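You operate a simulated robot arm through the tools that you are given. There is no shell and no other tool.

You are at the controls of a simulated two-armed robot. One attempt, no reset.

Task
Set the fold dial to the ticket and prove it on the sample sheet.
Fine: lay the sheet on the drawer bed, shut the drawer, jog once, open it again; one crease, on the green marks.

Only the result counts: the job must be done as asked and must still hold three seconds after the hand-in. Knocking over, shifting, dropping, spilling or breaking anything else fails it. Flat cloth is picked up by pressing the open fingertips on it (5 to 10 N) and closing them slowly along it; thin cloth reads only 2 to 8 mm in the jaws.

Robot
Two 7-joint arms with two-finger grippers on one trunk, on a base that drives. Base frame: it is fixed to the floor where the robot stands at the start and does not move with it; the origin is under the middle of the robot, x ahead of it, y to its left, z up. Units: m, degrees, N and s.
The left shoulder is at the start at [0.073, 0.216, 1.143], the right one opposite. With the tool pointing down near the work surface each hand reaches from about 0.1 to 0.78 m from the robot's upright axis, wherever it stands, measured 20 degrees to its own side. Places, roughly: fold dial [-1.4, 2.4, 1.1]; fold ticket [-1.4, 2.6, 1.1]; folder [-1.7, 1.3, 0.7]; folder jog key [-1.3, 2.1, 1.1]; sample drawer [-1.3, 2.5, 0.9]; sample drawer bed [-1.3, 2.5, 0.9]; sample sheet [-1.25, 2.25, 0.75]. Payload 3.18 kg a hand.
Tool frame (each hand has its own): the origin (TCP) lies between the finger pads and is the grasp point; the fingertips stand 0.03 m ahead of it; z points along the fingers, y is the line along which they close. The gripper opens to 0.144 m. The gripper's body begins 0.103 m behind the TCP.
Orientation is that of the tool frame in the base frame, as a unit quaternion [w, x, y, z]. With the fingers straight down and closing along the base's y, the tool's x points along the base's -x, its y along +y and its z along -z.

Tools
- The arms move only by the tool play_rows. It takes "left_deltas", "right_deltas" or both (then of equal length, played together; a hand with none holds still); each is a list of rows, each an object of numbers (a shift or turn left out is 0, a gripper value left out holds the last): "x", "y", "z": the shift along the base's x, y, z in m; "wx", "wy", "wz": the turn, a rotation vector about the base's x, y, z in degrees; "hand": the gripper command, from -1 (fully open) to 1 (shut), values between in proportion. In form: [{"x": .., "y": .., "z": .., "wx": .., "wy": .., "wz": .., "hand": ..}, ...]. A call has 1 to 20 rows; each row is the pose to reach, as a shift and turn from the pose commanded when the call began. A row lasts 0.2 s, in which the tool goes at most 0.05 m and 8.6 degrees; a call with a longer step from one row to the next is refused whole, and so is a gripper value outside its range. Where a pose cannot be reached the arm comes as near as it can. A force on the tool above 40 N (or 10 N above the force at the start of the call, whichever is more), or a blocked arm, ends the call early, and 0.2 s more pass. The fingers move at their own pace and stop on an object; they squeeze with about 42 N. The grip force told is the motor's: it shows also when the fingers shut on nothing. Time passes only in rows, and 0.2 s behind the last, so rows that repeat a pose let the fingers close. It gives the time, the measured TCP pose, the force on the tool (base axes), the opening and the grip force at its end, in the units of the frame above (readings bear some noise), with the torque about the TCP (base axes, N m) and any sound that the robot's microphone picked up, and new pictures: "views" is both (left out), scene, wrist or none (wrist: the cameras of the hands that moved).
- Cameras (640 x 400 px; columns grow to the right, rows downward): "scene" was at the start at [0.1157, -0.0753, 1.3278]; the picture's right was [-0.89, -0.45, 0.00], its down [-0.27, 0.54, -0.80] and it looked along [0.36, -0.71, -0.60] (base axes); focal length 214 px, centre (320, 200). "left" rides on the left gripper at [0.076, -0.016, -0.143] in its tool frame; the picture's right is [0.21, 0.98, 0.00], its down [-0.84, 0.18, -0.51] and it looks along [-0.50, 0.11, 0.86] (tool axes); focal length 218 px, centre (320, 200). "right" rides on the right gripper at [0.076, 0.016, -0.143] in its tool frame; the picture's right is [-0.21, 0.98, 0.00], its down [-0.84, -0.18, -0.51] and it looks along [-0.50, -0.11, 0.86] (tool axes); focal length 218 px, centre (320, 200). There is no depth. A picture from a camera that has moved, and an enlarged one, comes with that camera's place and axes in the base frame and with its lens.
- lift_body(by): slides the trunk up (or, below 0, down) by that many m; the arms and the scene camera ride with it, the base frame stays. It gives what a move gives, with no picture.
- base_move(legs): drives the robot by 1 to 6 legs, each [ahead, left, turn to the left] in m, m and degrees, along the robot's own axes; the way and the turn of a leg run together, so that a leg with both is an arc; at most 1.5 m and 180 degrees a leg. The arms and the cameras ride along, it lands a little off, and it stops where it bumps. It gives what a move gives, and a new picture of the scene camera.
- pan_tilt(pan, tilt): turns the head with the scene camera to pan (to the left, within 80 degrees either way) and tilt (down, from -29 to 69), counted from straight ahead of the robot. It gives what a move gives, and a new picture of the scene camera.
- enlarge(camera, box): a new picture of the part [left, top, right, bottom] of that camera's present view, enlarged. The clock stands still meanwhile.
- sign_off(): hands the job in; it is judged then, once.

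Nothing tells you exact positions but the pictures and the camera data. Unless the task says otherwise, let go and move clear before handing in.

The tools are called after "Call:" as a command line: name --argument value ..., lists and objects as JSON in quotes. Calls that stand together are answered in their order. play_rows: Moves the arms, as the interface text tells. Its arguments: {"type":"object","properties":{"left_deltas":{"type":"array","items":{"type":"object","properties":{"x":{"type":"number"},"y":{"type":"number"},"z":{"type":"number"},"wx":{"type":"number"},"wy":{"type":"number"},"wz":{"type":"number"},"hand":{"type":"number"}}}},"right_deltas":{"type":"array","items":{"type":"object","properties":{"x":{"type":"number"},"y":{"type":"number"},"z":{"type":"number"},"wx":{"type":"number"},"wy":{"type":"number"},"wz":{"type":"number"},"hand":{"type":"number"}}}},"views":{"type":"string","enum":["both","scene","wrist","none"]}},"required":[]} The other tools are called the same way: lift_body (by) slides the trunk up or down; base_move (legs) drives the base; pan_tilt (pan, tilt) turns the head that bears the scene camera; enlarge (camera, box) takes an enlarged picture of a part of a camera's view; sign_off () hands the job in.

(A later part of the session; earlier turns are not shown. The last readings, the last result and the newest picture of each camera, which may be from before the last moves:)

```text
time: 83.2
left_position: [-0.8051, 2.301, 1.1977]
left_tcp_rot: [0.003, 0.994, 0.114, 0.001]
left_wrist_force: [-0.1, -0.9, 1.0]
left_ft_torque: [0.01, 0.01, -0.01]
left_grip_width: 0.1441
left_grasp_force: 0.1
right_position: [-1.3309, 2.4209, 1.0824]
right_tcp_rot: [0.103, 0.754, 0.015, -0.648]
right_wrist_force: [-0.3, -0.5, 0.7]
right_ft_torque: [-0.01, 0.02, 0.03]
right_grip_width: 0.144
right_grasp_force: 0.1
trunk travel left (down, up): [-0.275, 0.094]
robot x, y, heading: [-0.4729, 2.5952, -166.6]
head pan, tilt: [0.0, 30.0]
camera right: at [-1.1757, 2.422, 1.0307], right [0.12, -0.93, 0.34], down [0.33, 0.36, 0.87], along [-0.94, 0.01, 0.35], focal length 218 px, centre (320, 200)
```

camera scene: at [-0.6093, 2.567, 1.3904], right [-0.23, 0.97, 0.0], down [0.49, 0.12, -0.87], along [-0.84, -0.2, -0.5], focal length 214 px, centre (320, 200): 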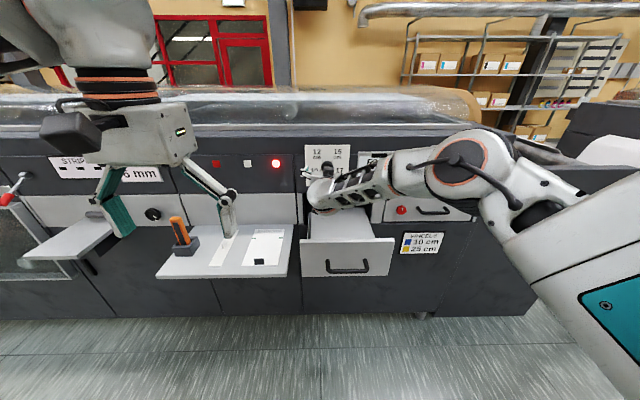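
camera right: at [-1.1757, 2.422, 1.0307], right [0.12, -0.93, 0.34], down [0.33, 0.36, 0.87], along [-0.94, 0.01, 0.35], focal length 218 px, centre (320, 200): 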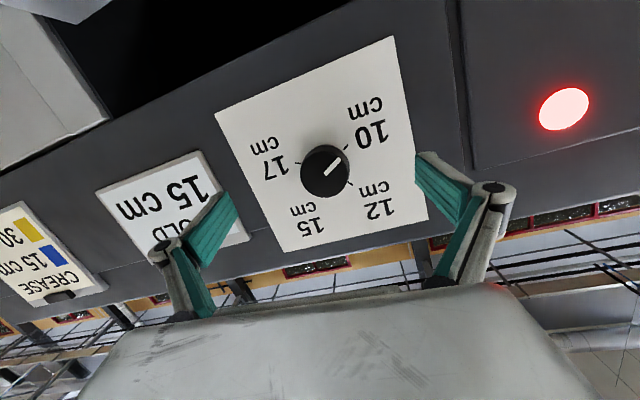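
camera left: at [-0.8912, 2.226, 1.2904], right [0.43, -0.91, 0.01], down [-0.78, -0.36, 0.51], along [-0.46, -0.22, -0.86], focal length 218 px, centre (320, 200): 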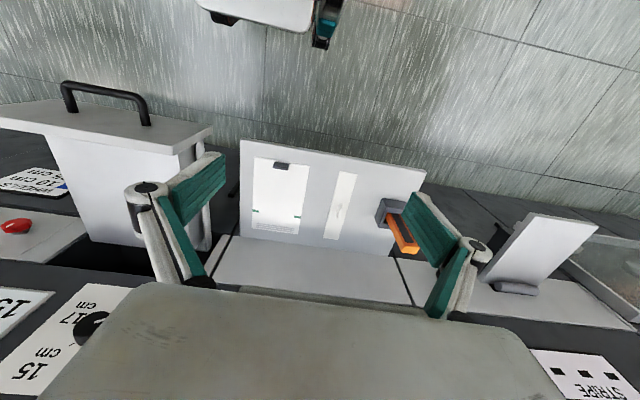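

Aligned with the knob. Closing in by 2.5 cm now.

Call:
play_rows --right_deltas '[{"x": -0.008, "y": -0.002}, {"x": -0.016, "y": -0.004}, {"x": -0.024, "y": -0.006}, {"x": -0.024, "y": -0.006}]' --views "both"

Call:
enlarge --camera "scene" --box '[280, 130, 380, 220]'

```text
time: 84.2
left_position: [-0.8063, 2.3013, 1.198]
left_tcp_rot: [0.002, 0.994, 0.113, 0.001]
left_wrist_force: [0.5, -0.3, 0.0]
left_ft_torque: [-0.01, -0.03, 0.01]
left_grip_width: 0.1439
left_grasp_force: 0.0
right_position: [-1.3545, 2.4154, 1.0827]
right_tcp_rot: [0.104, 0.755, 0.015, -0.647]
right_wrist_force: [0.7, 0.1, 0.4]
right_ft_torque: [0.0, -0.03, -0.01]
right_grip_width: 0.1439
right_grasp_force: 0.1
trunk travel left (down, up): [-0.275, 0.094]
robot x, y, heading: [-0.4685, 2.5972, -166.8]
head pan, tilt: [0.0, 30.0]
camera scene: at [-0.6081, 2.5672, 1.3906], right [-0.23, 0.97, 0.0], down [0.49, 0.12, -0.87], along [-0.84, -0.2, -0.5], focal length 214 px, centre (320, 200)
camera right: at [-1.1997, 2.4159, 1.0303], right [0.12, -0.93, 0.34], down [0.33, 0.36, 0.87], along [-0.94, 0.01, 0.35], focal length 218 px, centre (320, 200)
```

scene: 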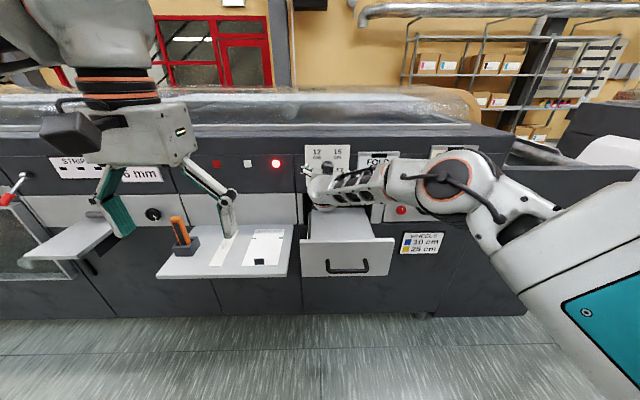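
right: 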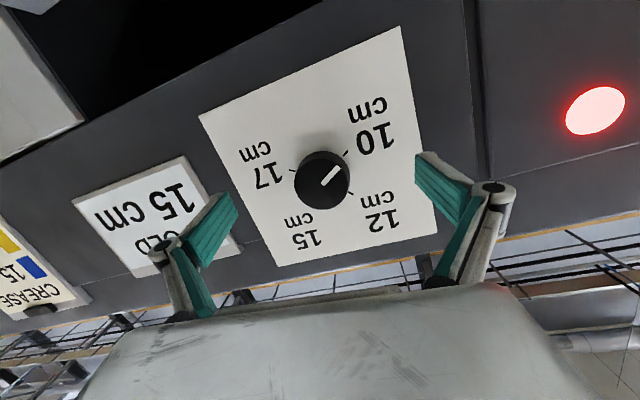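

```text
4.44 times, centred on (330, 175) of scene
camera zoom: at [-0.6081, 2.5672, 1.3906], right [-0.23, 0.97, 0.0], down [0.49, 0.12, -0.87], along [-0.84, -0.2, -0.5], focal length 953 px, centre (276, 311)
```

zoom: 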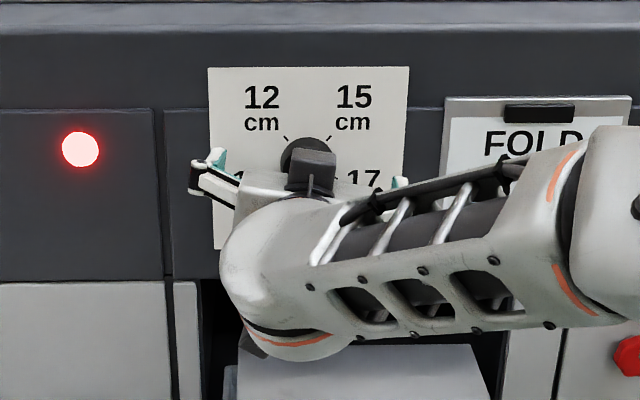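

The knob front sits about 2 cm ahead of the TCP, so the tips overlap it by about 1 cm. I'll go 5 mm further and close gently.

Call:
play_rows --right_deltas '[{"x": -0.005, "y": -0.0015}, {"x": -0.005, "y": -0.0015, "hand": -0.5}, {"x": -0.005, "y": -0.0015, "hand": 0}, {"x": -0.005, "y": -0.0015, "hand": 0.2}, {"x": -0.005, "y": -0.0015, "hand": 0.2}]' --views "wrist"

```text
time: 85.4
left_position: [-0.8064, 2.2998, 1.1972]
left_tcp_rot: [0.003, 0.994, 0.113, 0.002]
left_wrist_force: [-0.1, -0.3, -0.8]
left_ft_torque: [0.05, -0.03, -0.04]
left_grip_width: 0.144
left_grasp_force: 0.1
right_position: [-1.3594, 2.414, 1.081]
right_tcp_rot: [0.103, 0.754, 0.015, -0.648]
right_wrist_force: [1.0, -0.2, -0.6]
right_ft_torque: [0.01, 0.02, 0.02]
right_grip_width: 0.0573
right_grasp_force: 0.0
trunk travel left (down, up): [-0.275, 0.094]
robot x, y, heading: [-0.4743, 2.5993, -166.6]
head pan, tilt: [0.0, 30.0]
camera right: at [-1.2047, 2.4147, 1.0302], right [0.12, -0.93, 0.34], down [0.33, 0.36, 0.87], along [-0.94, 0.01, 0.35], focal length 218 px, centre (320, 200)
```

right: 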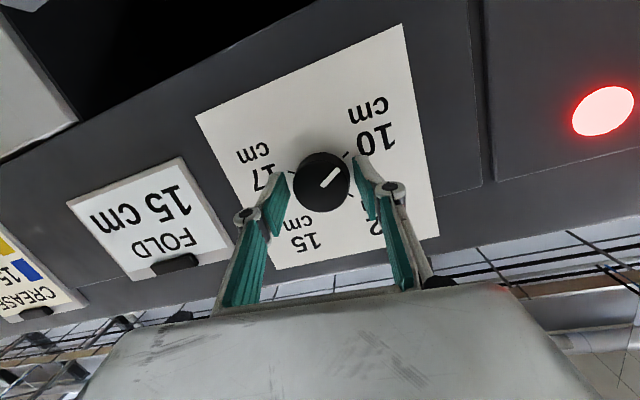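

Call:
enlarge --camera "right" --box '[220, 110, 420, 250]'

```text
2.86 times, centred on (320, 180) of right
camera zoom: at [-1.2047, 2.4147, 1.0302], right [0.12, -0.93, 0.34], down [0.33, 0.36, 0.87], along [-0.94, 0.01, 0.35], focal length 624 px, centre (320, 257)
```

zoom: 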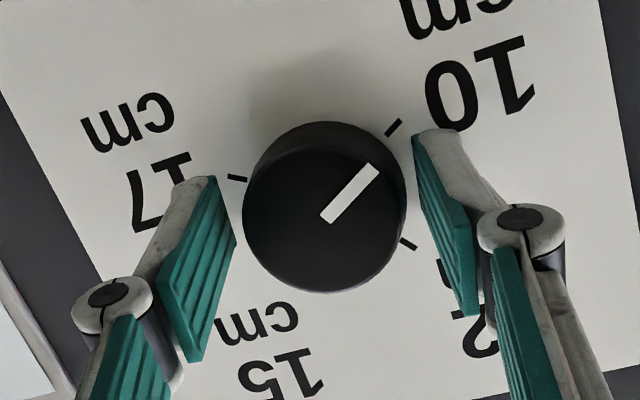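

The fingers straddle the knob well. I'll close on it and turn clockwise 80°, then check.

Call:
play_rows --right_deltas '[{"hand": 0.4}, {"hand": 0.6}, {"hand": 1}, {"hand": 1}]' --views "none"

```text
time: 86.4
left_position: [-0.8043, 2.3002, 1.1966]
left_tcp_rot: [0.002, 0.994, 0.113, 0.001]
left_wrist_force: [0.1, -1.2, 0.7]
left_ft_torque: [0.0, -0.01, -0.03]
left_grip_width: 0.1439
left_grasp_force: 0.1
right_position: [-1.3582, 2.4122, 1.0829]
right_tcp_rot: [0.103, 0.755, 0.015, -0.648]
right_wrist_force: [0.2, -5.5, 2.3]
right_ft_torque: [-0.01, 0.11, 0.57]
right_grip_width: 0.0467
right_grasp_force: 45.4
trunk travel left (down, up): [-0.275, 0.094]
robot x, y, heading: [-0.4684, 2.5994, -166.5]
head pan, tilt: [0.0, 30.0]
```

Call:
play_rows --right_deltas '[{"wx": -7.8, "wy": -1.4, "wz": -1.1}, {"wx": -15.6, "wy": -2.8, "wz": -2.2}, {"wx": -23.4, "wy": -4.2, "wz": -3.4}, {"wx": -31.2, "wy": -5.7, "wz": -4.5}, {"wx": -39, "wy": -7.1, "wz": -5.6}, {"wx": -39, "wy": -7.1, "wz": -5.6}]' --views "wrist"

```text
time: 87.8
left_position: [-0.8054, 2.2992, 1.1983]
left_tcp_rot: [0.002, 0.994, 0.114, 0.002]
left_wrist_force: [0.3, 0.3, 0.0]
left_ft_torque: [0.01, 0.03, 0.0]
left_grip_width: 0.1437
left_grasp_force: 0.0
right_position: [-1.3584, 2.4117, 1.085]
right_tcp_rot: [0.32, 0.713, -0.244, -0.574]
right_wrist_force: [2.8, -11.3, 8.6]
right_ft_torque: [-0.07, 0.25, 1.25]
right_grip_width: 0.0469
right_grasp_force: 45.5
trunk travel left (down, up): [-0.275, 0.094]
robot x, y, heading: [-0.4716, 2.5975, -166.6]
head pan, tilt: [0.0, 30.0]
camera right: at [-1.2007, 2.3711, 1.0662], right [-0.03, -0.51, 0.86], down [0.3, 0.81, 0.5], along [-0.95, 0.27, 0.13], focal length 218 px, centre (320, 200)
```

right: 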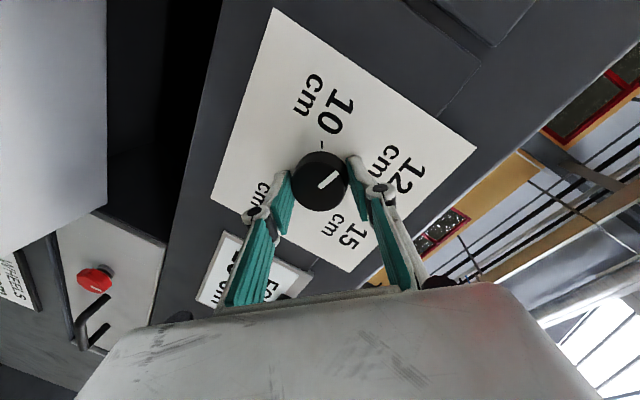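

The knob turns with the hand. Side force builds slightly, so I'll shift by 2 mm to relieve it and go on another 40°.

Call:
play_rows --right_deltas '[{"wx": -7.8, "wy": -1.4, "wz": -1.1, "y": -0.001, "z": 0.001}, {"wx": -15.6, "wy": -2.8, "wz": -2.2, "y": -0.002, "z": 0.002}, {"wx": -23.4, "wy": -4.2, "wz": -3.4, "y": -0.003, "z": 0.002}, {"wx": -31.2, "wy": -5.7, "wz": -4.5, "y": -0.003, "z": 0.002}, {"wx": -39, "wy": -7.1, "wz": -5.6, "y": -0.003, "z": 0.002}, {"wx": -39, "wy": -7.1, "wz": -5.6, "y": -0.003, "z": 0.002}]' --views "wrist"

```text
time: 89.2
left_position: [-0.8041, 2.3013, 1.1978]
left_tcp_rot: [0.003, 0.994, 0.114, 0.002]
left_wrist_force: [0.6, 0.3, -0.3]
left_ft_torque: [0.0, 0.02, -0.01]
left_grip_width: 0.1439
left_grasp_force: 0.1
right_position: [-1.3581, 2.4112, 1.0866]
right_tcp_rot: [0.496, 0.587, -0.475, -0.429]
right_wrist_force: [10.7, -0.7, 5.0]
right_ft_torque: [-0.12, 0.59, 0.32]
right_grip_width: 0.0471
right_grasp_force: 44.6
trunk travel left (down, up): [-0.275, 0.094]
robot x, y, heading: [-0.4665, 2.5967, -166.7]
head pan, tilt: [0.0, 30.0]
camera right: at [-1.2065, 2.3605, 1.1207], right [-0.17, 0.15, 0.97], down [0.37, 0.93, -0.08], along [-0.92, 0.34, -0.21], focal length 218 px, centre (320, 200)
```

right: 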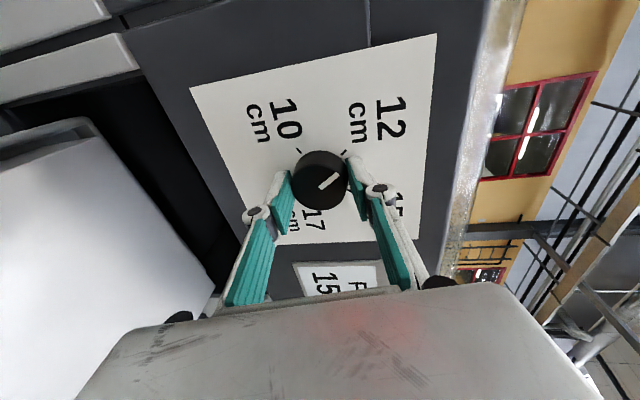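

The pointer is now near 12. Continuing clockwise.

Call:
play_rows --right_deltas '[{"wx": -7.8, "wy": -1.4, "wz": -1.1, "x": 0.001, "z": 0.001}, {"wx": -15.6, "wy": -2.8, "wz": -2.2, "x": 0.002, "z": 0.001}, {"wx": -23.4, "wy": -4.2, "wz": -3.4, "x": 0.002, "z": 0.001}, {"wx": -31.2, "wy": -5.7, "wz": -4.5, "x": 0.002, "z": 0.001}, {"wx": -39, "wy": -7.1, "wz": -5.6, "x": 0.002, "z": 0.001}, {"wx": -46.8, "wy": -8.5, "wz": -6.7, "x": 0.002, "z": 0.001}, {"wx": -46.8, "wy": -8.5, "wz": -6.7, "x": 0.002, "z": 0.001}]' --views "wrist"

Call:
enlarge --camera "right" --box '[220, 80, 460, 260]'

```text
time: 90.8
left_position: [-0.8049, 2.3014, 1.1992]
left_tcp_rot: [0.002, 0.994, 0.113, 0.001]
left_wrist_force: [-0.1, 0.3, 0.5]
left_ft_torque: [0.02, 0.02, 0.01]
left_grip_width: 0.1439
left_grasp_force: 0.0
right_position: [-1.3572, 2.412, 1.0869]
right_tcp_rot: [-0.628, -0.342, 0.673, 0.19]
right_wrist_force: [-0.6, 6.2, 8.7]
right_ft_torque: [-0.01, 0.26, 0.08]
right_grip_width: 0.0457
right_grasp_force: 45.4
trunk travel left (down, up): [-0.275, 0.094]
robot x, y, heading: [-0.4711, 2.6018, -166.4]
head pan, tilt: [0.0, 30.0]
camera right: at [-1.2193, 2.3956, 1.1739], right [-0.22, 0.82, 0.52], down [0.52, 0.55, -0.66], along [-0.83, 0.12, -0.55], focal length 218 px, centre (320, 200)
```

right: 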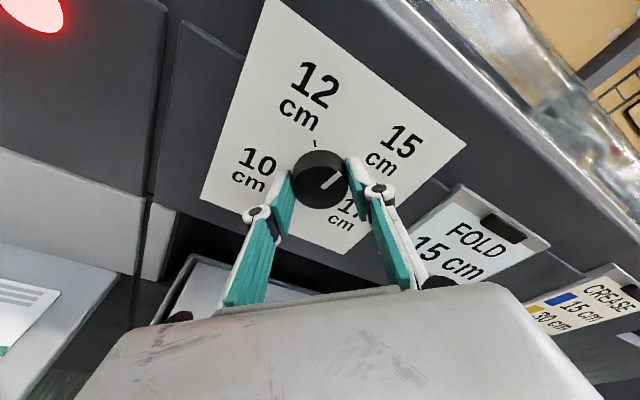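

```text
2.22 times, centred on (340, 170) of right
camera zoom: at [-1.2193, 2.3956, 1.1739], right [-0.22, 0.82, 0.52], down [0.52, 0.55, -0.66], along [-0.83, 0.12, -0.55], focal length 485 px, centre (276, 267)
```

zoom: 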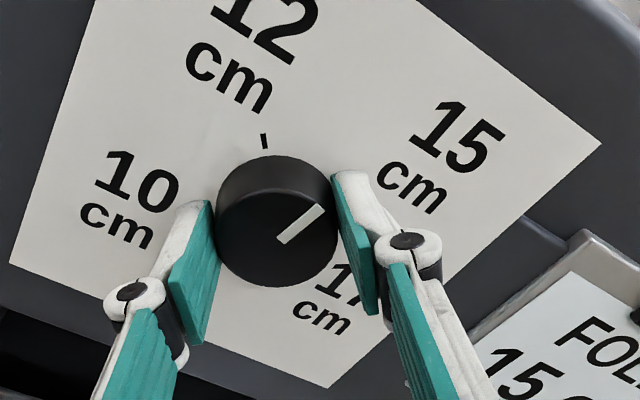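

About 30° remain; turning the rest.

Call:
play_rows --right_deltas '[{"wx": -7.8, "wy": -1.4, "wz": -1.1, "y": 0.001, "z": 0.001}, {"wx": -15.6, "wy": -2.8, "wz": -2.2, "y": 0.002, "z": 0.001}, {"wx": -23.4, "wy": -4.2, "wz": -3.4, "y": 0.002, "z": 0.001}, {"wx": -31.2, "wy": -5.7, "wz": -4.5, "y": 0.002, "z": 0.001}, {"wx": -31.2, "wy": -5.7, "wz": -4.5, "y": 0.002, "z": 0.001}]' --views "wrist"

Call:
enlarge --camera "right" --box '[220, 80, 460, 260]'

Call:
enlarge --camera "scene" --box '[280, 130, 380, 220]'

```text
time: 92.0
left_position: [-0.8058, 2.3027, 1.1983]
left_tcp_rot: [0.004, 0.994, 0.113, 0.001]
left_wrist_force: [0.6, 0.2, -0.1]
left_ft_torque: [-0.02, 0.04, -0.01]
left_grip_width: 0.1439
left_grasp_force: 0.0
right_position: [-1.3567, 2.4137, 1.0862]
right_tcp_rot: [-0.656, -0.144, 0.741, 0.008]
right_wrist_force: [3.3, 8.1, 5.4]
right_ft_torque: [0.06, 0.14, 0.25]
right_grip_width: 0.0455
right_grasp_force: 45.6
trunk travel left (down, up): [-0.275, 0.094]
robot x, y, heading: [-0.469, 2.5973, -166.6]
head pan, tilt: [0.0, 30.0]
camera right: at [-1.2273, 2.4375, 1.1859], right [-0.18, 0.98, -0.01], down [0.61, 0.11, -0.78], along [-0.77, -0.14, -0.62], focal length 218 px, centre (320, 200)
```

right: 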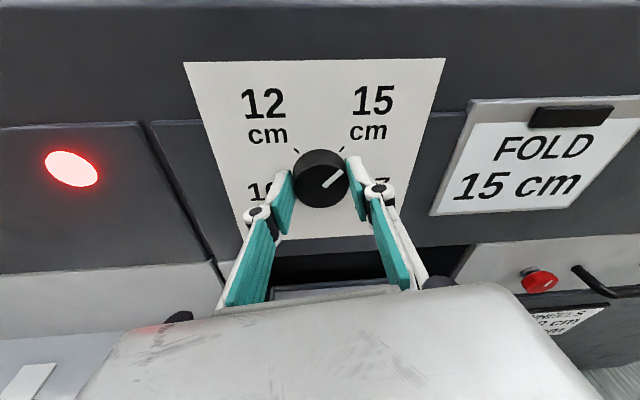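

```text
2.22 times, centred on (340, 170) of right
camera zoom: at [-1.2273, 2.4375, 1.1859], right [-0.18, 0.98, -0.01], down [0.61, 0.11, -0.78], along [-0.77, -0.14, -0.62], focal length 485 px, centre (276, 267)
```

zoom: 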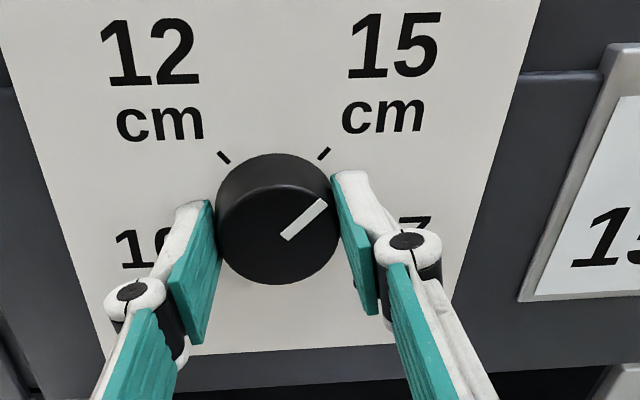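

```text
4.44 times, centred on (330, 175) of scene
camera zoom: at [-0.6071, 2.5684, 1.3907], right [-0.23, 0.97, 0.0], down [0.49, 0.12, -0.87], along [-0.84, -0.2, -0.5], focal length 953 px, centre (276, 311)
```

zoom: 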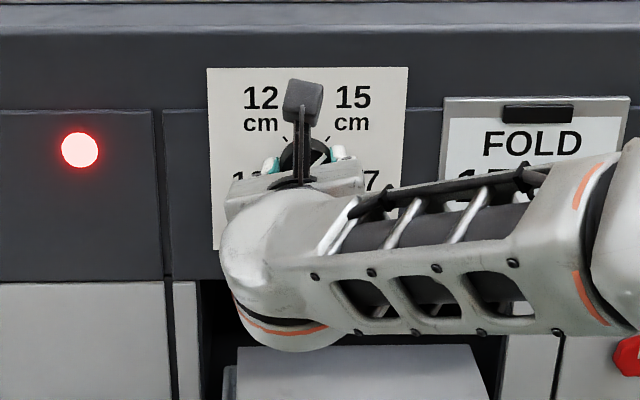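

Call:
enlarge --camera "right" --box '[280, 135, 370, 215]'

```text
5.00 times, centred on (325, 175) of right
camera zoom: at [-1.2273, 2.4375, 1.1859], right [-0.18, 0.98, -0.01], down [0.61, 0.11, -0.78], along [-0.77, -0.14, -0.62], focal length 1091 px, centre (295, 325)
```

zoom: 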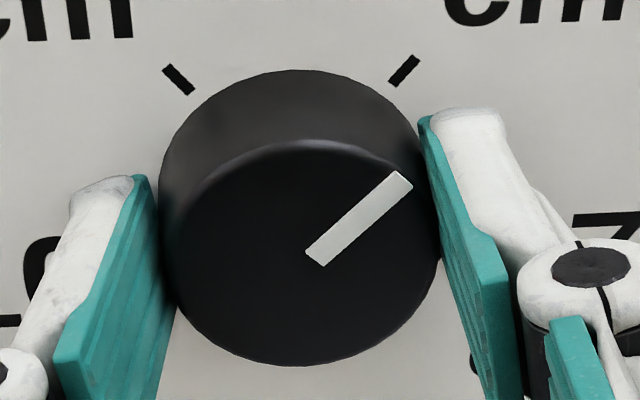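

The pointer looks close to the 15 tick, perhaps a few degrees past it. I'll let go, back off slightly and check.

Call:
play_rows --right_deltas '[{"hand": 0.5}, {"hand": 0}, {"hand": -0.5}, {"x": 0.02, "y": 0.005, "hand": -0.5}, {"x": 0.04, "y": 0.01}, {"x": 0.06, "y": 0.015}, {"x": 0.06, "y": 0.015}]' --views "wrist"

Call:
enlarge --camera "right" --box '[250, 90, 390, 190]'

```text
time: 93.6
left_position: [-0.8054, 2.3018, 1.1968]
left_tcp_rot: [0.002, 0.994, 0.112, 0.003]
left_wrist_force: [0.3, 0.1, -0.3]
left_ft_torque: [0.01, -0.05, 0.02]
left_grip_width: 0.1442
left_grasp_force: 0.0
right_position: [-1.2979, 2.4277, 1.0847]
right_tcp_rot: [-0.655, -0.147, 0.742, 0.009]
right_wrist_force: [0.2, 0.3, -1.2]
right_ft_torque: [-0.01, 0.02, -0.01]
right_grip_width: 0.1082
right_grasp_force: 0.0
trunk travel left (down, up): [-0.275, 0.094]
robot x, y, heading: [-0.4721, 2.5997, -166.7]
head pan, tilt: [0.0, 30.0]
camera right: at [-1.1685, 2.4517, 1.1848], right [-0.18, 0.98, 0.0], down [0.61, 0.11, -0.78], along [-0.77, -0.14, -0.62], focal length 218 px, centre (320, 200)
```

right: 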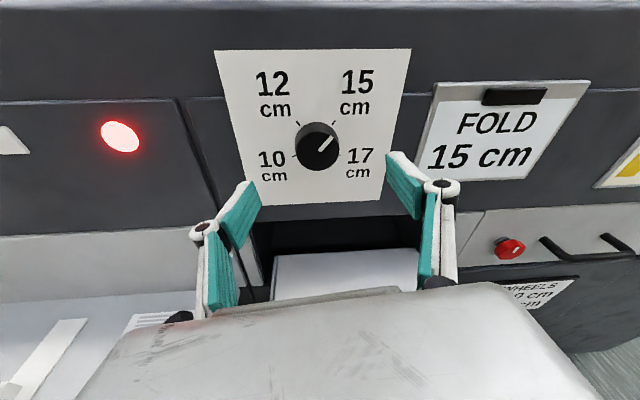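

```text
4.00 times, centred on (320, 140) of right
camera zoom: at [-1.1685, 2.4517, 1.1848], right [-0.18, 0.98, 0.0], down [0.61, 0.11, -0.78], along [-0.77, -0.14, -0.62], focal length 873 px, centre (320, 440)
```

zoom: 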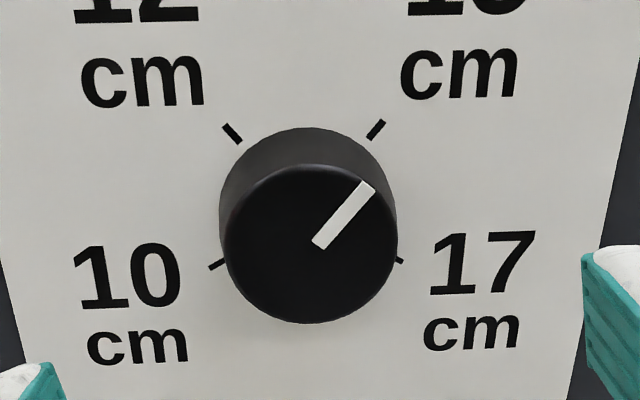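

The pointer now reads on the 15 tick within a degree or two. I'll back the base off and get the right hand out of the way, then check the dial head-on.

Call:
base_move --legs '[[-0.2, 0, 0]]'

Call:
play_rows --right_deltas '[{"wx": 7.8, "wy": 1.4, "wz": 1.1}, {"wx": 15.6, "wy": 2.8, "wz": 2.2}, {"wx": 23.4, "wy": 4.2, "wz": 3.4}, {"wx": 31.2, "wy": 5.7, "wz": 4.5}, {"wx": 39, "wy": 7.1, "wz": 5.6}, {"wx": 46.8, "wy": 8.5, "wz": 6.7}, {"wx": 54.6, "wy": 9.9, "wz": 7.8}, {"wx": 62.4, "wy": 11.3, "wz": 9}, {"wx": 70.2, "wy": 12.7, "wz": 10.1}, {"wx": 78, "wy": 14.2, "wz": 11.2}]' --views "none"

Call:
play_rows --right_deltas '[{"wx": 7.8, "wy": 1.4, "wz": 1.1}, {"wx": 15.6, "wy": 2.8, "wz": 2.2}, {"wx": 23.4, "wy": 4.2, "wz": 3.4}, {"wx": 31.2, "wy": 5.7, "wz": 4.5}, {"wx": 39, "wy": 7.1, "wz": 5.6}, {"wx": 46.8, "wy": 8.5, "wz": 6.7}, {"wx": 54.6, "wy": 9.9, "wz": 7.8}, {"wx": 62.4, "wy": 11.3, "wz": 9}, {"wx": 70.2, "wy": 12.7, "wz": 10.1}, {"wx": 78, "wy": 14.2, "wz": 11.2}]' --views "none"

```text
time: 95.2
left_position: [-0.614, 2.3464, 1.1979]
left_tcp_rot: [0.003, 0.994, 0.112, 0.002]
left_wrist_force: [1.3, -0.2, -0.1]
left_ft_torque: [-0.01, 0.07, 0.01]
left_grip_width: 0.144
left_grasp_force: 0.1
right_position: [-1.1044, 2.4749, 1.088]
right_tcp_rot: [-0.655, -0.146, 0.741, 0.009]
right_wrist_force: [0.0, -0.1, -0.4]
right_ft_torque: [-0.02, -0.05, 0.02]
right_grip_width: 0.1079
right_grasp_force: 0.0
trunk travel left (down, up): [-0.275, 0.094]
robot x, y, heading: [-0.2819, 2.6438, -166.7]
head pan, tilt: [0.0, 30.0]
camera scene: at [-0.4154, 2.6133, 1.3906], right [-0.23, 0.97, 0.0], down [0.49, 0.12, -0.87], along [-0.84, -0.2, -0.5], focal length 214 px, centre (320, 200)
```

scene: 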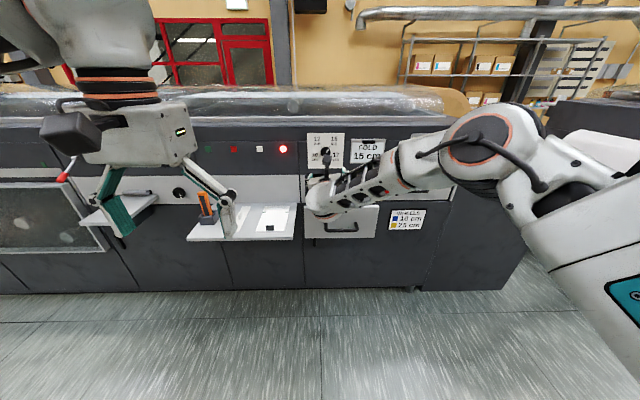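

```text
time: 97.4
left_position: [-0.6138, 2.3469, 1.1975]
left_tcp_rot: [0.002, 0.994, 0.112, 0.002]
left_wrist_force: [-0.5, 0.6, 0.4]
left_ft_torque: [-0.02, 0.0, 0.02]
left_grip_width: 0.144
left_grasp_force: 0.2
right_position: [-1.1062, 2.4739, 1.0852]
right_tcp_rot: [0.495, 0.588, -0.473, -0.43]
right_wrist_force: [-1.0, 0.3, 0.1]
right_ft_torque: [0.02, 0.0, 0.01]
right_grip_width: 0.108
right_grasp_force: 0.1
trunk travel left (down, up): [-0.275, 0.094]
robot x, y, heading: [-0.276, 2.6417, -166.6]
head pan, tilt: [0.0, 30.0]
```

```text
time: 99.6
left_position: [-0.6139, 2.3469, 1.1965]
left_tcp_rot: [0.002, 0.994, 0.112, 0.002]
left_wrist_force: [-0.4, -0.3, -1.2]
left_ft_torque: [0.01, -0.01, 0.01]
left_grip_width: 0.144
left_grasp_force: 0.1
right_position: [-1.1062, 2.4753, 1.0868]
right_tcp_rot: [0.103, 0.754, 0.016, -0.649]
right_wrist_force: [-0.1, 1.4, 0.5]
right_ft_torque: [0.0, -0.01, -0.01]
right_grip_width: 0.1079
right_grasp_force: 0.0
trunk travel left (down, up): [-0.275, 0.094]
robot x, y, heading: [-0.2795, 2.6454, -166.9]
head pan, tilt: [0.0, 30.0]
```

Call:
play_rows --right_deltas '[{"wx": 1.8, "wy": -7.1, "x": 0.03, "y": 0.02, "z": 0}, {"wx": 3.6, "wy": -14.2, "x": 0.06, "y": 0.04, "z": 0}, {"wx": 5.4, "wy": -21.3, "x": 0.09, "y": 0.06, "z": 0}, {"wx": 7.2, "wy": -28.4, "x": 0.12, "y": 0.08, "z": 0}, {"wx": 9, "wy": -35.5, "x": 0.15, "y": 0.1, "z": 0}, {"wx": 10.8, "wy": -42.6, "x": 0.18, "y": 0.12, "z": 0}, {"wx": 12.6, "wy": -49.7, "x": 0.21, "y": 0.14, "z": -0.01}, {"wx": 14.4, "wy": -56.8, "x": 0.24, "y": 0.16, "z": -0.02}, {"wx": 16.2, "wy": -63.9, "x": 0.27, "y": 0.18, "z": -0.03}, {"wx": 18, "wy": -71, "x": 0.3, "y": 0.2, "z": -0.04}, {"wx": 20, "wy": -78, "x": 0.31, "y": 0.23, "z": -0.05}, {"wx": 20, "wy": -78, "x": 0.31, "y": 0.26, "z": -0.05}, {"wx": 20, "wy": -78, "x": 0.31, "y": 0.28, "z": -0.05}]' --views "scene"

Call:
enlarge --camera "scene" --box '[295, 120, 355, 180]'

```text
time: 102.4
left_position: [-0.6139, 2.3476, 1.1978]
left_tcp_rot: [0.003, 0.994, 0.112, 0.002]
left_wrist_force: [-0.3, -0.5, -0.4]
left_ft_torque: [-0.01, -0.03, 0.0]
left_grip_width: 0.144
left_grasp_force: 0.0
right_position: [-0.7962, 2.756, 1.0357]
right_tcp_rot: [-0.032, 0.998, 0.051, -0.02]
right_wrist_force: [-0.6, 0.7, -0.7]
right_ft_torque: [-0.01, -0.01, 0.0]
right_grip_width: 0.1081
right_grasp_force: 0.1
trunk travel left (down, up): [-0.275, 0.094]
robot x, y, heading: [-0.2791, 2.6445, -166.9]
head pan, tilt: [0.0, 30.0]
camera scene: at [-0.4165, 2.6135, 1.3905], right [-0.23, 0.97, 0.0], down [0.49, 0.12, -0.87], along [-0.84, -0.2, -0.5], focal length 214 px, centre (320, 200)
```

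scene: 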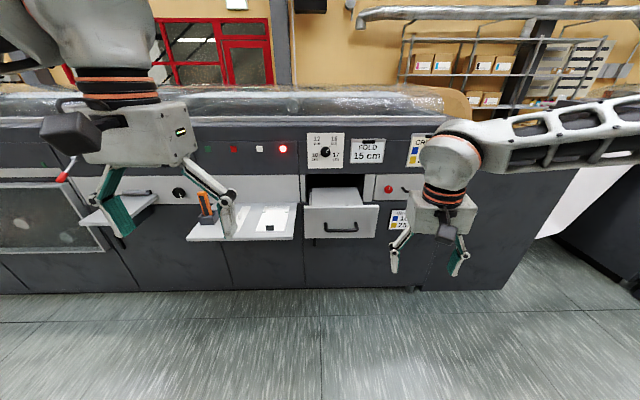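

```text
6.67 times, centred on (325, 150) of scene
camera zoom: at [-0.4165, 2.6135, 1.3905], right [-0.23, 0.97, 0.0], down [0.49, 0.12, -0.87], along [-0.84, -0.2, -0.5], focal length 1430 px, centre (287, 533)
```

zoom: 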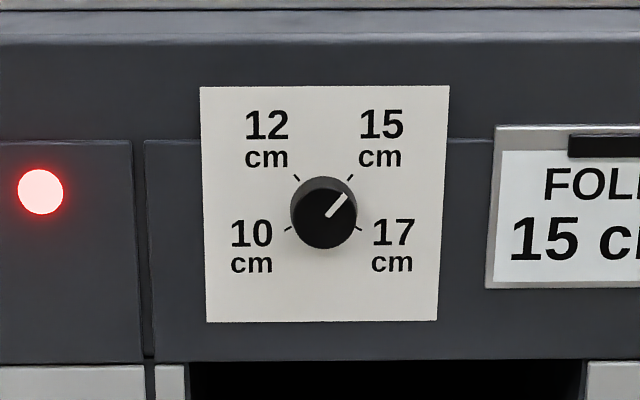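

The dial is on 15 seen from the front. Now I'll tuck the right hand back and drive to the sheet.

Call:
play_rows --right_deltas '[{"x": 0.03, "y": 0.04}, {"x": 0.06, "y": 0.08}, {"x": 0.09, "y": 0.115}, {"x": 0.116, "y": 0.15}, {"x": 0.116, "y": 0.15}]' --views "none"

Call:
base_move --legs '[[0.2, 0.12, 1], [0.18, 0, 0]]'

Call:
pan_tilt --pan 0 --tilt 45

Call:
play_rows --left_deltas '[{"x": 0}]' --views "wrist"

```text
time: 103.6
left_position: [-0.6144, 2.3462, 1.1965]
left_tcp_rot: [0.002, 0.994, 0.113, 0.002]
left_wrist_force: [0.0, -0.4, 0.1]
left_ft_torque: [0.03, 0.0, 0.0]
left_grip_width: 0.144
left_grasp_force: 0.2
right_position: [-0.6806, 2.904, 1.0379]
right_tcp_rot: [-0.032, 0.998, 0.051, -0.02]
right_wrist_force: [0.3, -0.3, 1.1]
right_ft_torque: [0.02, -0.03, 0.01]
right_grip_width: 0.1079
right_grasp_force: 0.1
trunk travel left (down, up): [-0.275, 0.094]
robot x, y, heading: [-0.2751, 2.6413, -166.5]
head pan, tilt: [0.0, 30.0]
```

```text
time: 106.5
left_position: [-0.9484, 2.1307, 1.1978]
left_tcp_rot: [0.003, 0.993, 0.121, 0.004]
left_wrist_force: [-0.3, 0.6, 0.2]
left_ft_torque: [0.02, -0.02, -0.01]
left_grip_width: 0.1442
left_grasp_force: 0.0
right_position: [-1.0214, 2.686, 1.0369]
right_tcp_rot: [-0.031, 0.998, 0.059, -0.02]
right_wrist_force: [-0.2, 1.2, 0.8]
right_ft_torque: [0.02, -0.03, -0.01]
right_grip_width: 0.1078
right_grasp_force: 0.3
trunk travel left (down, up): [-0.275, 0.094]
robot x, y, heading: [-0.6206, 2.4376, -165.8]
head pan, tilt: [0.0, 30.0]
camera scene: at [-0.7545, 2.4007, 1.3904], right [-0.25, 0.97, 0.0], down [0.49, 0.12, -0.87], along [-0.84, -0.21, -0.5], focal length 214 px, centre (320, 200)
```

scene: 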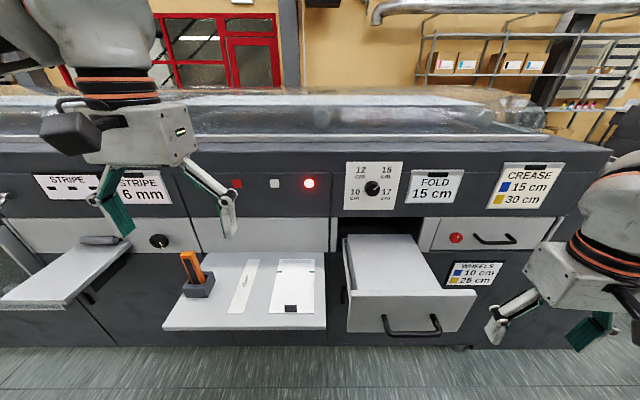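

```text
time: 107.2
left_position: [-0.9468, 2.1325, 1.1985]
left_tcp_rot: [0.002, 0.993, 0.121, 0.002]
left_wrist_force: [0.9, -0.3, -0.5]
left_ft_torque: [-0.02, -0.01, -0.04]
left_grip_width: 0.144
left_grasp_force: 0.0
right_position: [-1.0211, 2.6899, 1.0372]
right_tcp_rot: [-0.032, 0.998, 0.059, -0.02]
right_wrist_force: [-0.2, -0.8, 0.9]
right_ft_torque: [-0.01, -0.01, 0.0]
right_grip_width: 0.1083
right_grasp_force: 0.0
trunk travel left (down, up): [-0.275, 0.094]
robot x, y, heading: [-0.6122, 2.4325, -165.7]
head pan, tilt: [0.0, 45.0]
camera scene: at [-0.7446, 2.4032, 1.368], right [-0.25, 0.97, 0.0], down [0.68, 0.17, -0.71], along [-0.69, -0.17, -0.71], focal length 214 px, centre (320, 200)
```

scene: 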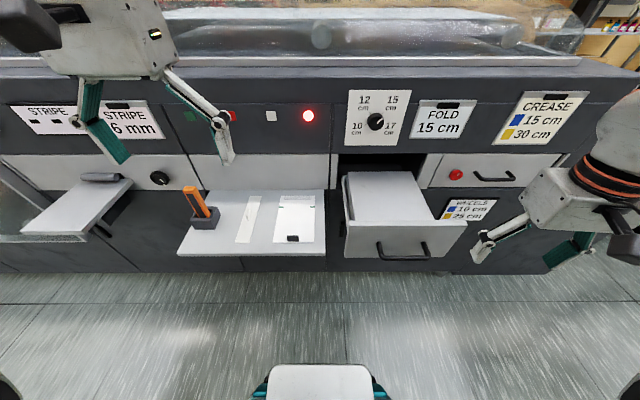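

```text
time: 107.6
left_position: [-0.9455, 2.1314, 1.1972]
left_tcp_rot: [0.003, 0.993, 0.121, 0.003]
left_wrist_force: [0.1, -0.1, 0.2]
left_ft_torque: [0.02, -0.02, -0.02]
left_grip_width: 0.1439
left_grasp_force: 0.0
right_position: [-1.0221, 2.6874, 1.0362]
right_tcp_rot: [-0.031, 0.998, 0.059, -0.02]
right_wrist_force: [-0.7, -0.1, -1.0]
right_ft_torque: [-0.02, 0.01, 0.0]
right_grip_width: 0.108
right_grasp_force: 0.0
trunk travel left (down, up): [-0.275, 0.094]
robot x, y, heading: [-0.6141, 2.4363, -165.5]
head pan, tilt: [0.0, 45.0]
camera left: at [-0.8777, 2.1657, 1.3406], right [0.44, -0.9, 0.01], down [-0.78, -0.37, 0.51], along [-0.45, -0.23, -0.86], focal length 218 px, centre (320, 200)
```

left: 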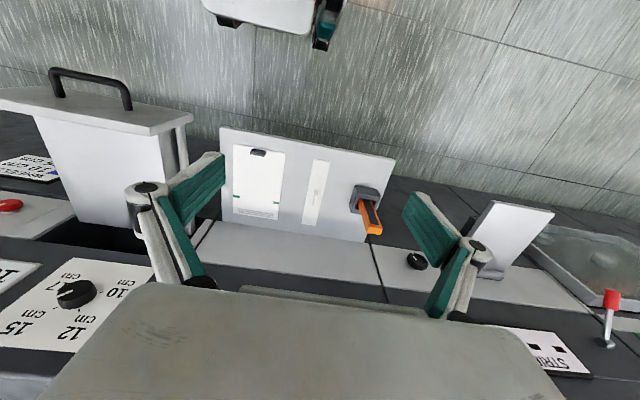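

I'm square to the machine again. Before picking, I'll look closely at the drawer bed edge and the tab.

Call:
play_rows --right_deltas '[{"x": 0}]' --views "wrist"

Call:
enlarge --camera "scene" --box '[330, 140, 480, 270]'

Call:
enlarge --camera "scene" --box '[170, 180, 330, 260]'

```text
time: 108.0
left_position: [-0.9465, 2.1304, 1.1977]
left_tcp_rot: [0.003, 0.993, 0.121, 0.002]
left_wrist_force: [-1.1, -1.3, 0.6]
left_ft_torque: [-0.02, 0.04, -0.02]
left_grip_width: 0.144
left_grasp_force: 0.2
right_position: [-1.0211, 2.6874, 1.0373]
right_tcp_rot: [-0.031, 0.998, 0.058, -0.02]
right_wrist_force: [-0.5, -0.7, 0.1]
right_ft_torque: [0.02, 0.04, -0.01]
right_grip_width: 0.1081
right_grasp_force: 0.2
trunk travel left (down, up): [-0.275, 0.094]
robot x, y, heading: [-0.6164, 2.4342, -165.8]
head pan, tilt: [0.0, 45.0]
camera right: at [-0.9363, 2.6722, 1.177], right [-0.09, -0.99, -0.06], down [-0.83, 0.05, 0.55], along [-0.54, 0.1, -0.83], focal length 218 px, centre (320, 200)
```

right: 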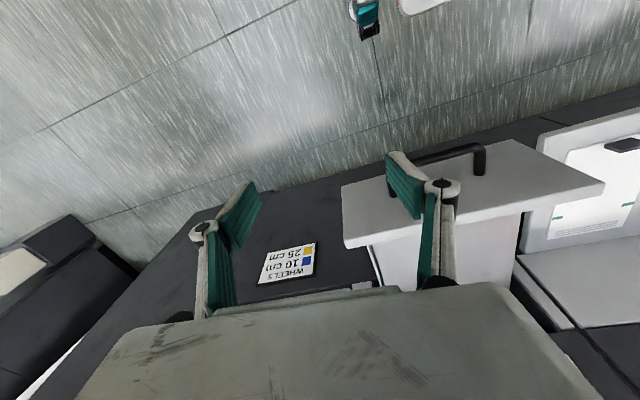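

```text
3.08 times, centred on (405, 205) of scene
camera zoom: at [-0.7447, 2.4031, 1.3679], right [-0.25, 0.97, 0.0], down [0.69, 0.17, -0.71], along [-0.69, -0.17, -0.71], focal length 660 px, centre (58, 185)
```

zoom: 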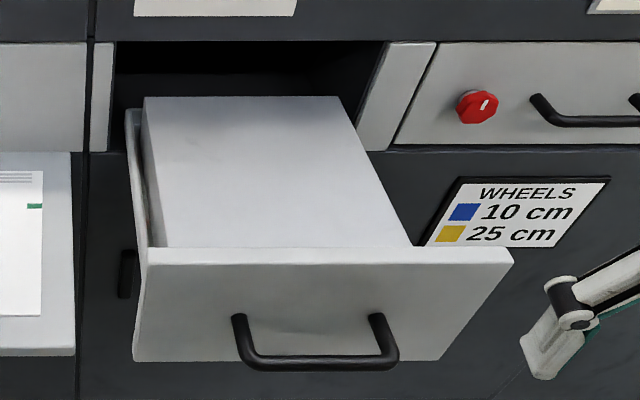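

```text
4.00 times, centred on (250, 220) of scene
camera zoom: at [-0.7447, 2.4031, 1.3679], right [-0.25, 0.97, 0.0], down [0.69, 0.17, -0.71], along [-0.69, -0.17, -0.71], focal length 858 px, centre (600, 120)
```

zoom: 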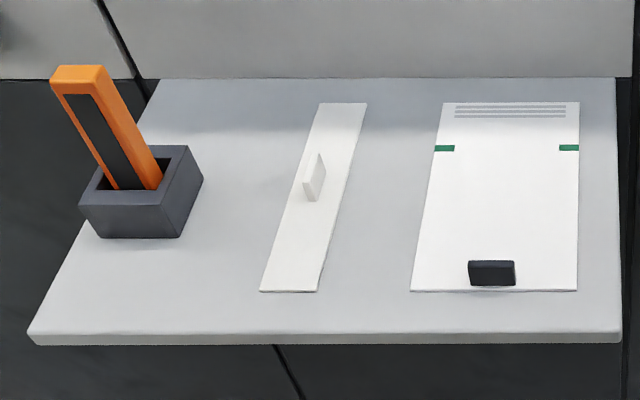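

I'll hover the right hand above the drawer bed to see its front lip and exact extents from above.

Call:
play_rows --right_deltas '[{"z": 0.05}, {"z": 0.1}, {"z": 0.14}, {"x": -0.03, "y": -0.025, "z": 0.16}, {"x": -0.06, "y": -0.05, "z": 0.163}, {"x": -0.09, "y": -0.075, "z": 0.163}, {"x": -0.12, "y": -0.1, "z": 0.163}, {"x": -0.15, "y": -0.125, "z": 0.163}, {"x": -0.18, "y": -0.15, "z": 0.163}, {"x": -0.21, "y": -0.175, "z": 0.163}, {"x": -0.238, "y": -0.199, "z": 0.163}, {"x": -0.238, "y": -0.199, "z": 0.163}]' --views "both"

```text
time: 110.6
left_position: [-0.9458, 2.1331, 1.1979]
left_tcp_rot: [0.002, 0.993, 0.121, 0.002]
left_wrist_force: [-0.5, 0.7, 0.2]
left_ft_torque: [-0.02, 0.0, 0.0]
left_grip_width: 0.1438
left_grasp_force: 0.0
right_position: [-1.2602, 2.4886, 1.1999]
right_tcp_rot: [-0.032, 0.998, 0.058, -0.02]
right_wrist_force: [-0.2, 0.5, -0.1]
right_ft_torque: [-0.04, 0.03, 0.0]
right_grip_width: 0.1082
right_grasp_force: 0.1
trunk travel left (down, up): [-0.275, 0.094]
robot x, y, heading: [-0.6178, 2.435, -165.8]
head pan, tilt: [0.0, 45.0]
camera scene: at [-0.7442, 2.4042, 1.368], right [-0.25, 0.97, 0.0], down [0.68, 0.17, -0.71], along [-0.69, -0.18, -0.71], focal length 214 px, centre (320, 200)
camera right: at [-1.1746, 2.4741, 1.3404], right [-0.09, -0.99, -0.05], down [-0.83, 0.05, 0.55], along [-0.54, 0.1, -0.83], focal length 218 px, centre (320, 200)
```

scene: 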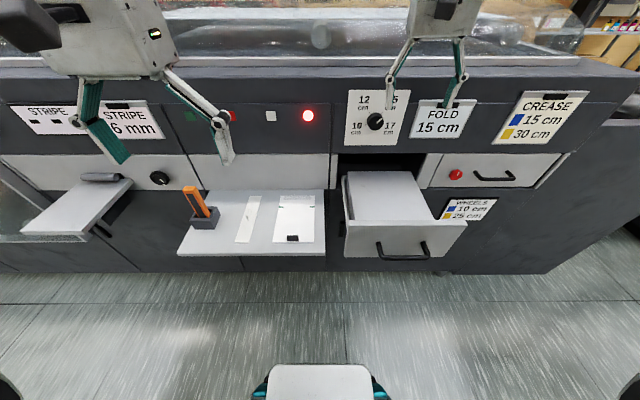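
right: 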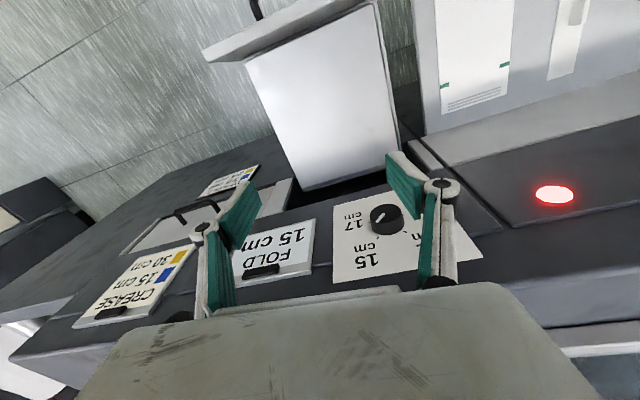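

Call:
enlarge --camera "right" --box '[190, 0, 420, 200]'

Call:
enlarge --camera "right" --box '[400, 0, 600, 130]'

```text
2.00 times, centred on (305, 100) of right
camera zoom: at [-1.1746, 2.4741, 1.3404], right [-0.09, -0.99, -0.05], down [-0.83, 0.05, 0.55], along [-0.54, 0.1, -0.83], focal length 436 px, centre (350, 400)
```

zoom: 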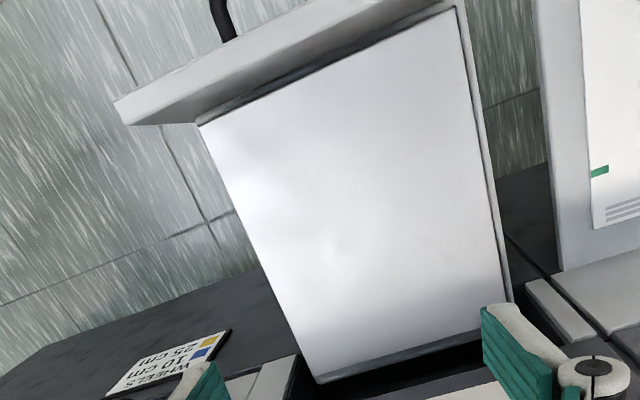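

```text
3.08 times, centred on (500, 65) of right
camera zoom: at [-1.1746, 2.4741, 1.3404], right [-0.09, -0.99, -0.05], down [-0.83, 0.05, 0.55], along [-0.54, 0.1, -0.83], focal length 672 px, centre (-234, 615)
```

zoom: 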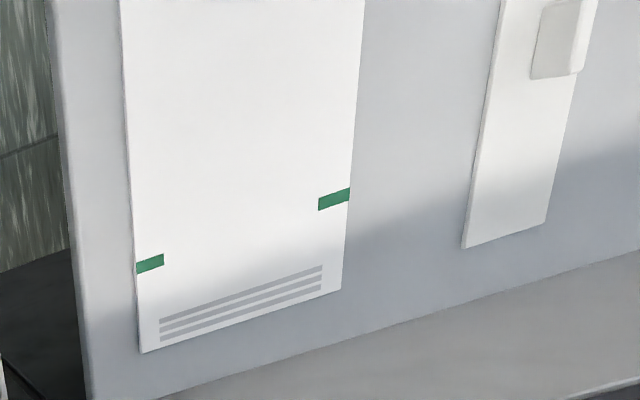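

The bed is roughly 25 × 21 cm and runs parallel to the sheet, with a small gap to the drawer front, so I'll centre the sheet on it without turning it. I'll withdraw the right hand and bring the left above the tab.

Call:
play_rows --right_deltas '[{"x": 0.03, "y": 0.025}, {"x": 0.06, "y": 0.05}, {"x": 0.09, "y": 0.075}, {"x": 0.12, "y": 0.1}, {"x": 0.15, "y": 0.125}, {"x": 0.18, "y": 0.15}, {"x": 0.21, "y": 0.18}, {"x": 0.24, "y": 0.21}, {"x": 0.27, "y": 0.24}, {"x": 0.29, "y": 0.27}, {"x": 0.3, "y": 0.29}]' --left_deltas '[{"x": 0}, {"x": 0}, {"x": -0.02, "y": 0.012}, {"x": -0.04, "y": 0.024}, {"x": -0.06, "y": 0.037, "z": -0.02}, {"x": -0.08, "y": 0.05, "z": -0.05}, {"x": -0.1, "y": 0.062, "z": -0.08}, {"x": -0.12, "y": 0.075, "z": -0.11}, {"x": -0.14, "y": 0.088, "z": -0.14}, {"x": -0.149, "y": 0.095, "z": -0.17}, {"x": -0.149, "y": 0.095, "z": -0.2}]' --views "both"

```text
time: 113.0
left_position: [-1.0979, 2.2256, 0.996]
left_tcp_rot: [0.003, 0.993, 0.121, 0.003]
left_wrist_force: [0.4, 0.4, 0.2]
left_ft_torque: [0.04, -0.01, -0.01]
left_grip_width: 0.1439
left_grasp_force: 0.0
right_position: [-0.9622, 2.7484, 1.1923]
right_tcp_rot: [-0.031, 0.998, 0.059, -0.019]
right_wrist_force: [0.2, 0.0, -0.4]
right_ft_torque: [0.02, -0.06, 0.03]
right_grip_width: 0.1078
right_grasp_force: 0.0
right hand out of reach, approached as far as the arm can: row 10, 11
trunk travel left (down, up): [-0.275, 0.094]
robot x, y, heading: [-0.616, 2.4288, -165.6]
head pan, tilt: [0.0, 45.0]
camera scene: at [-0.7458, 2.4028, 1.3677], right [-0.25, 0.97, 0.0], down [0.69, 0.18, -0.71], along [-0.68, -0.17, -0.71], focal length 214 px, centre (320, 200)
camera right: at [-0.8761, 2.7317, 1.3315], right [-0.09, -0.99, -0.06], down [-0.84, 0.05, 0.55], along [-0.54, 0.1, -0.83], focal length 218 px, centre (320, 200)
camera left: at [-1.0278, 2.2603, 1.1392], right [0.44, -0.9, 0.01], down [-0.78, -0.38, 0.5], along [-0.45, -0.23, -0.86], focal length 218 px, centre (320, 200)
```

scene: 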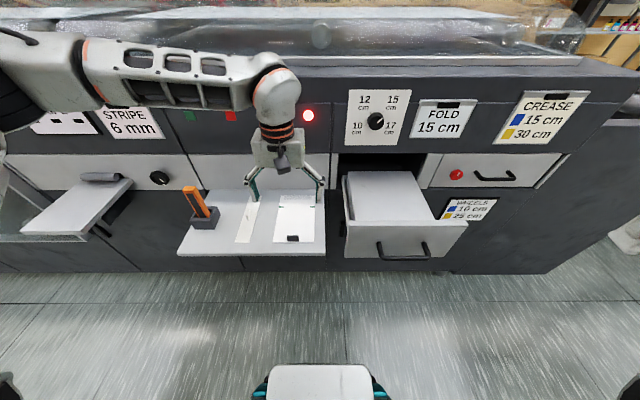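
right: 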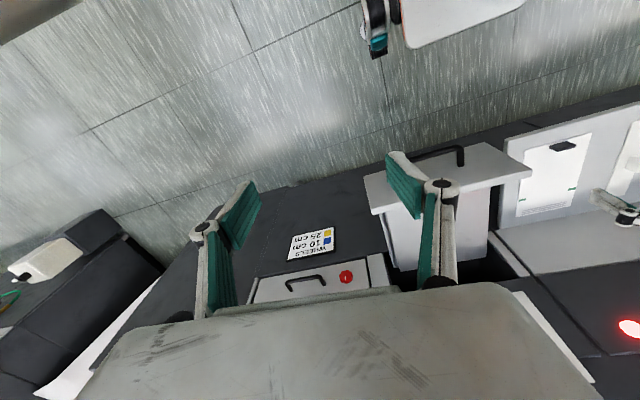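
left: 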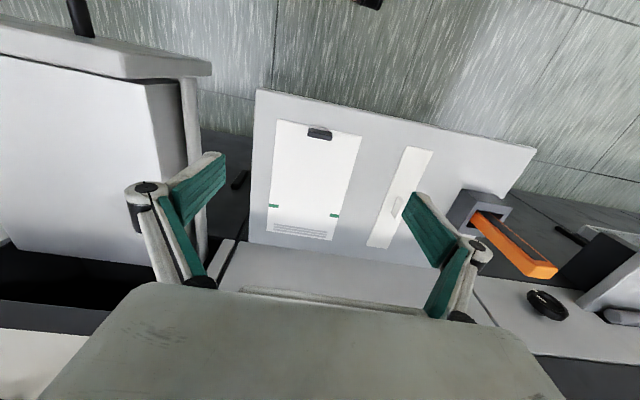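

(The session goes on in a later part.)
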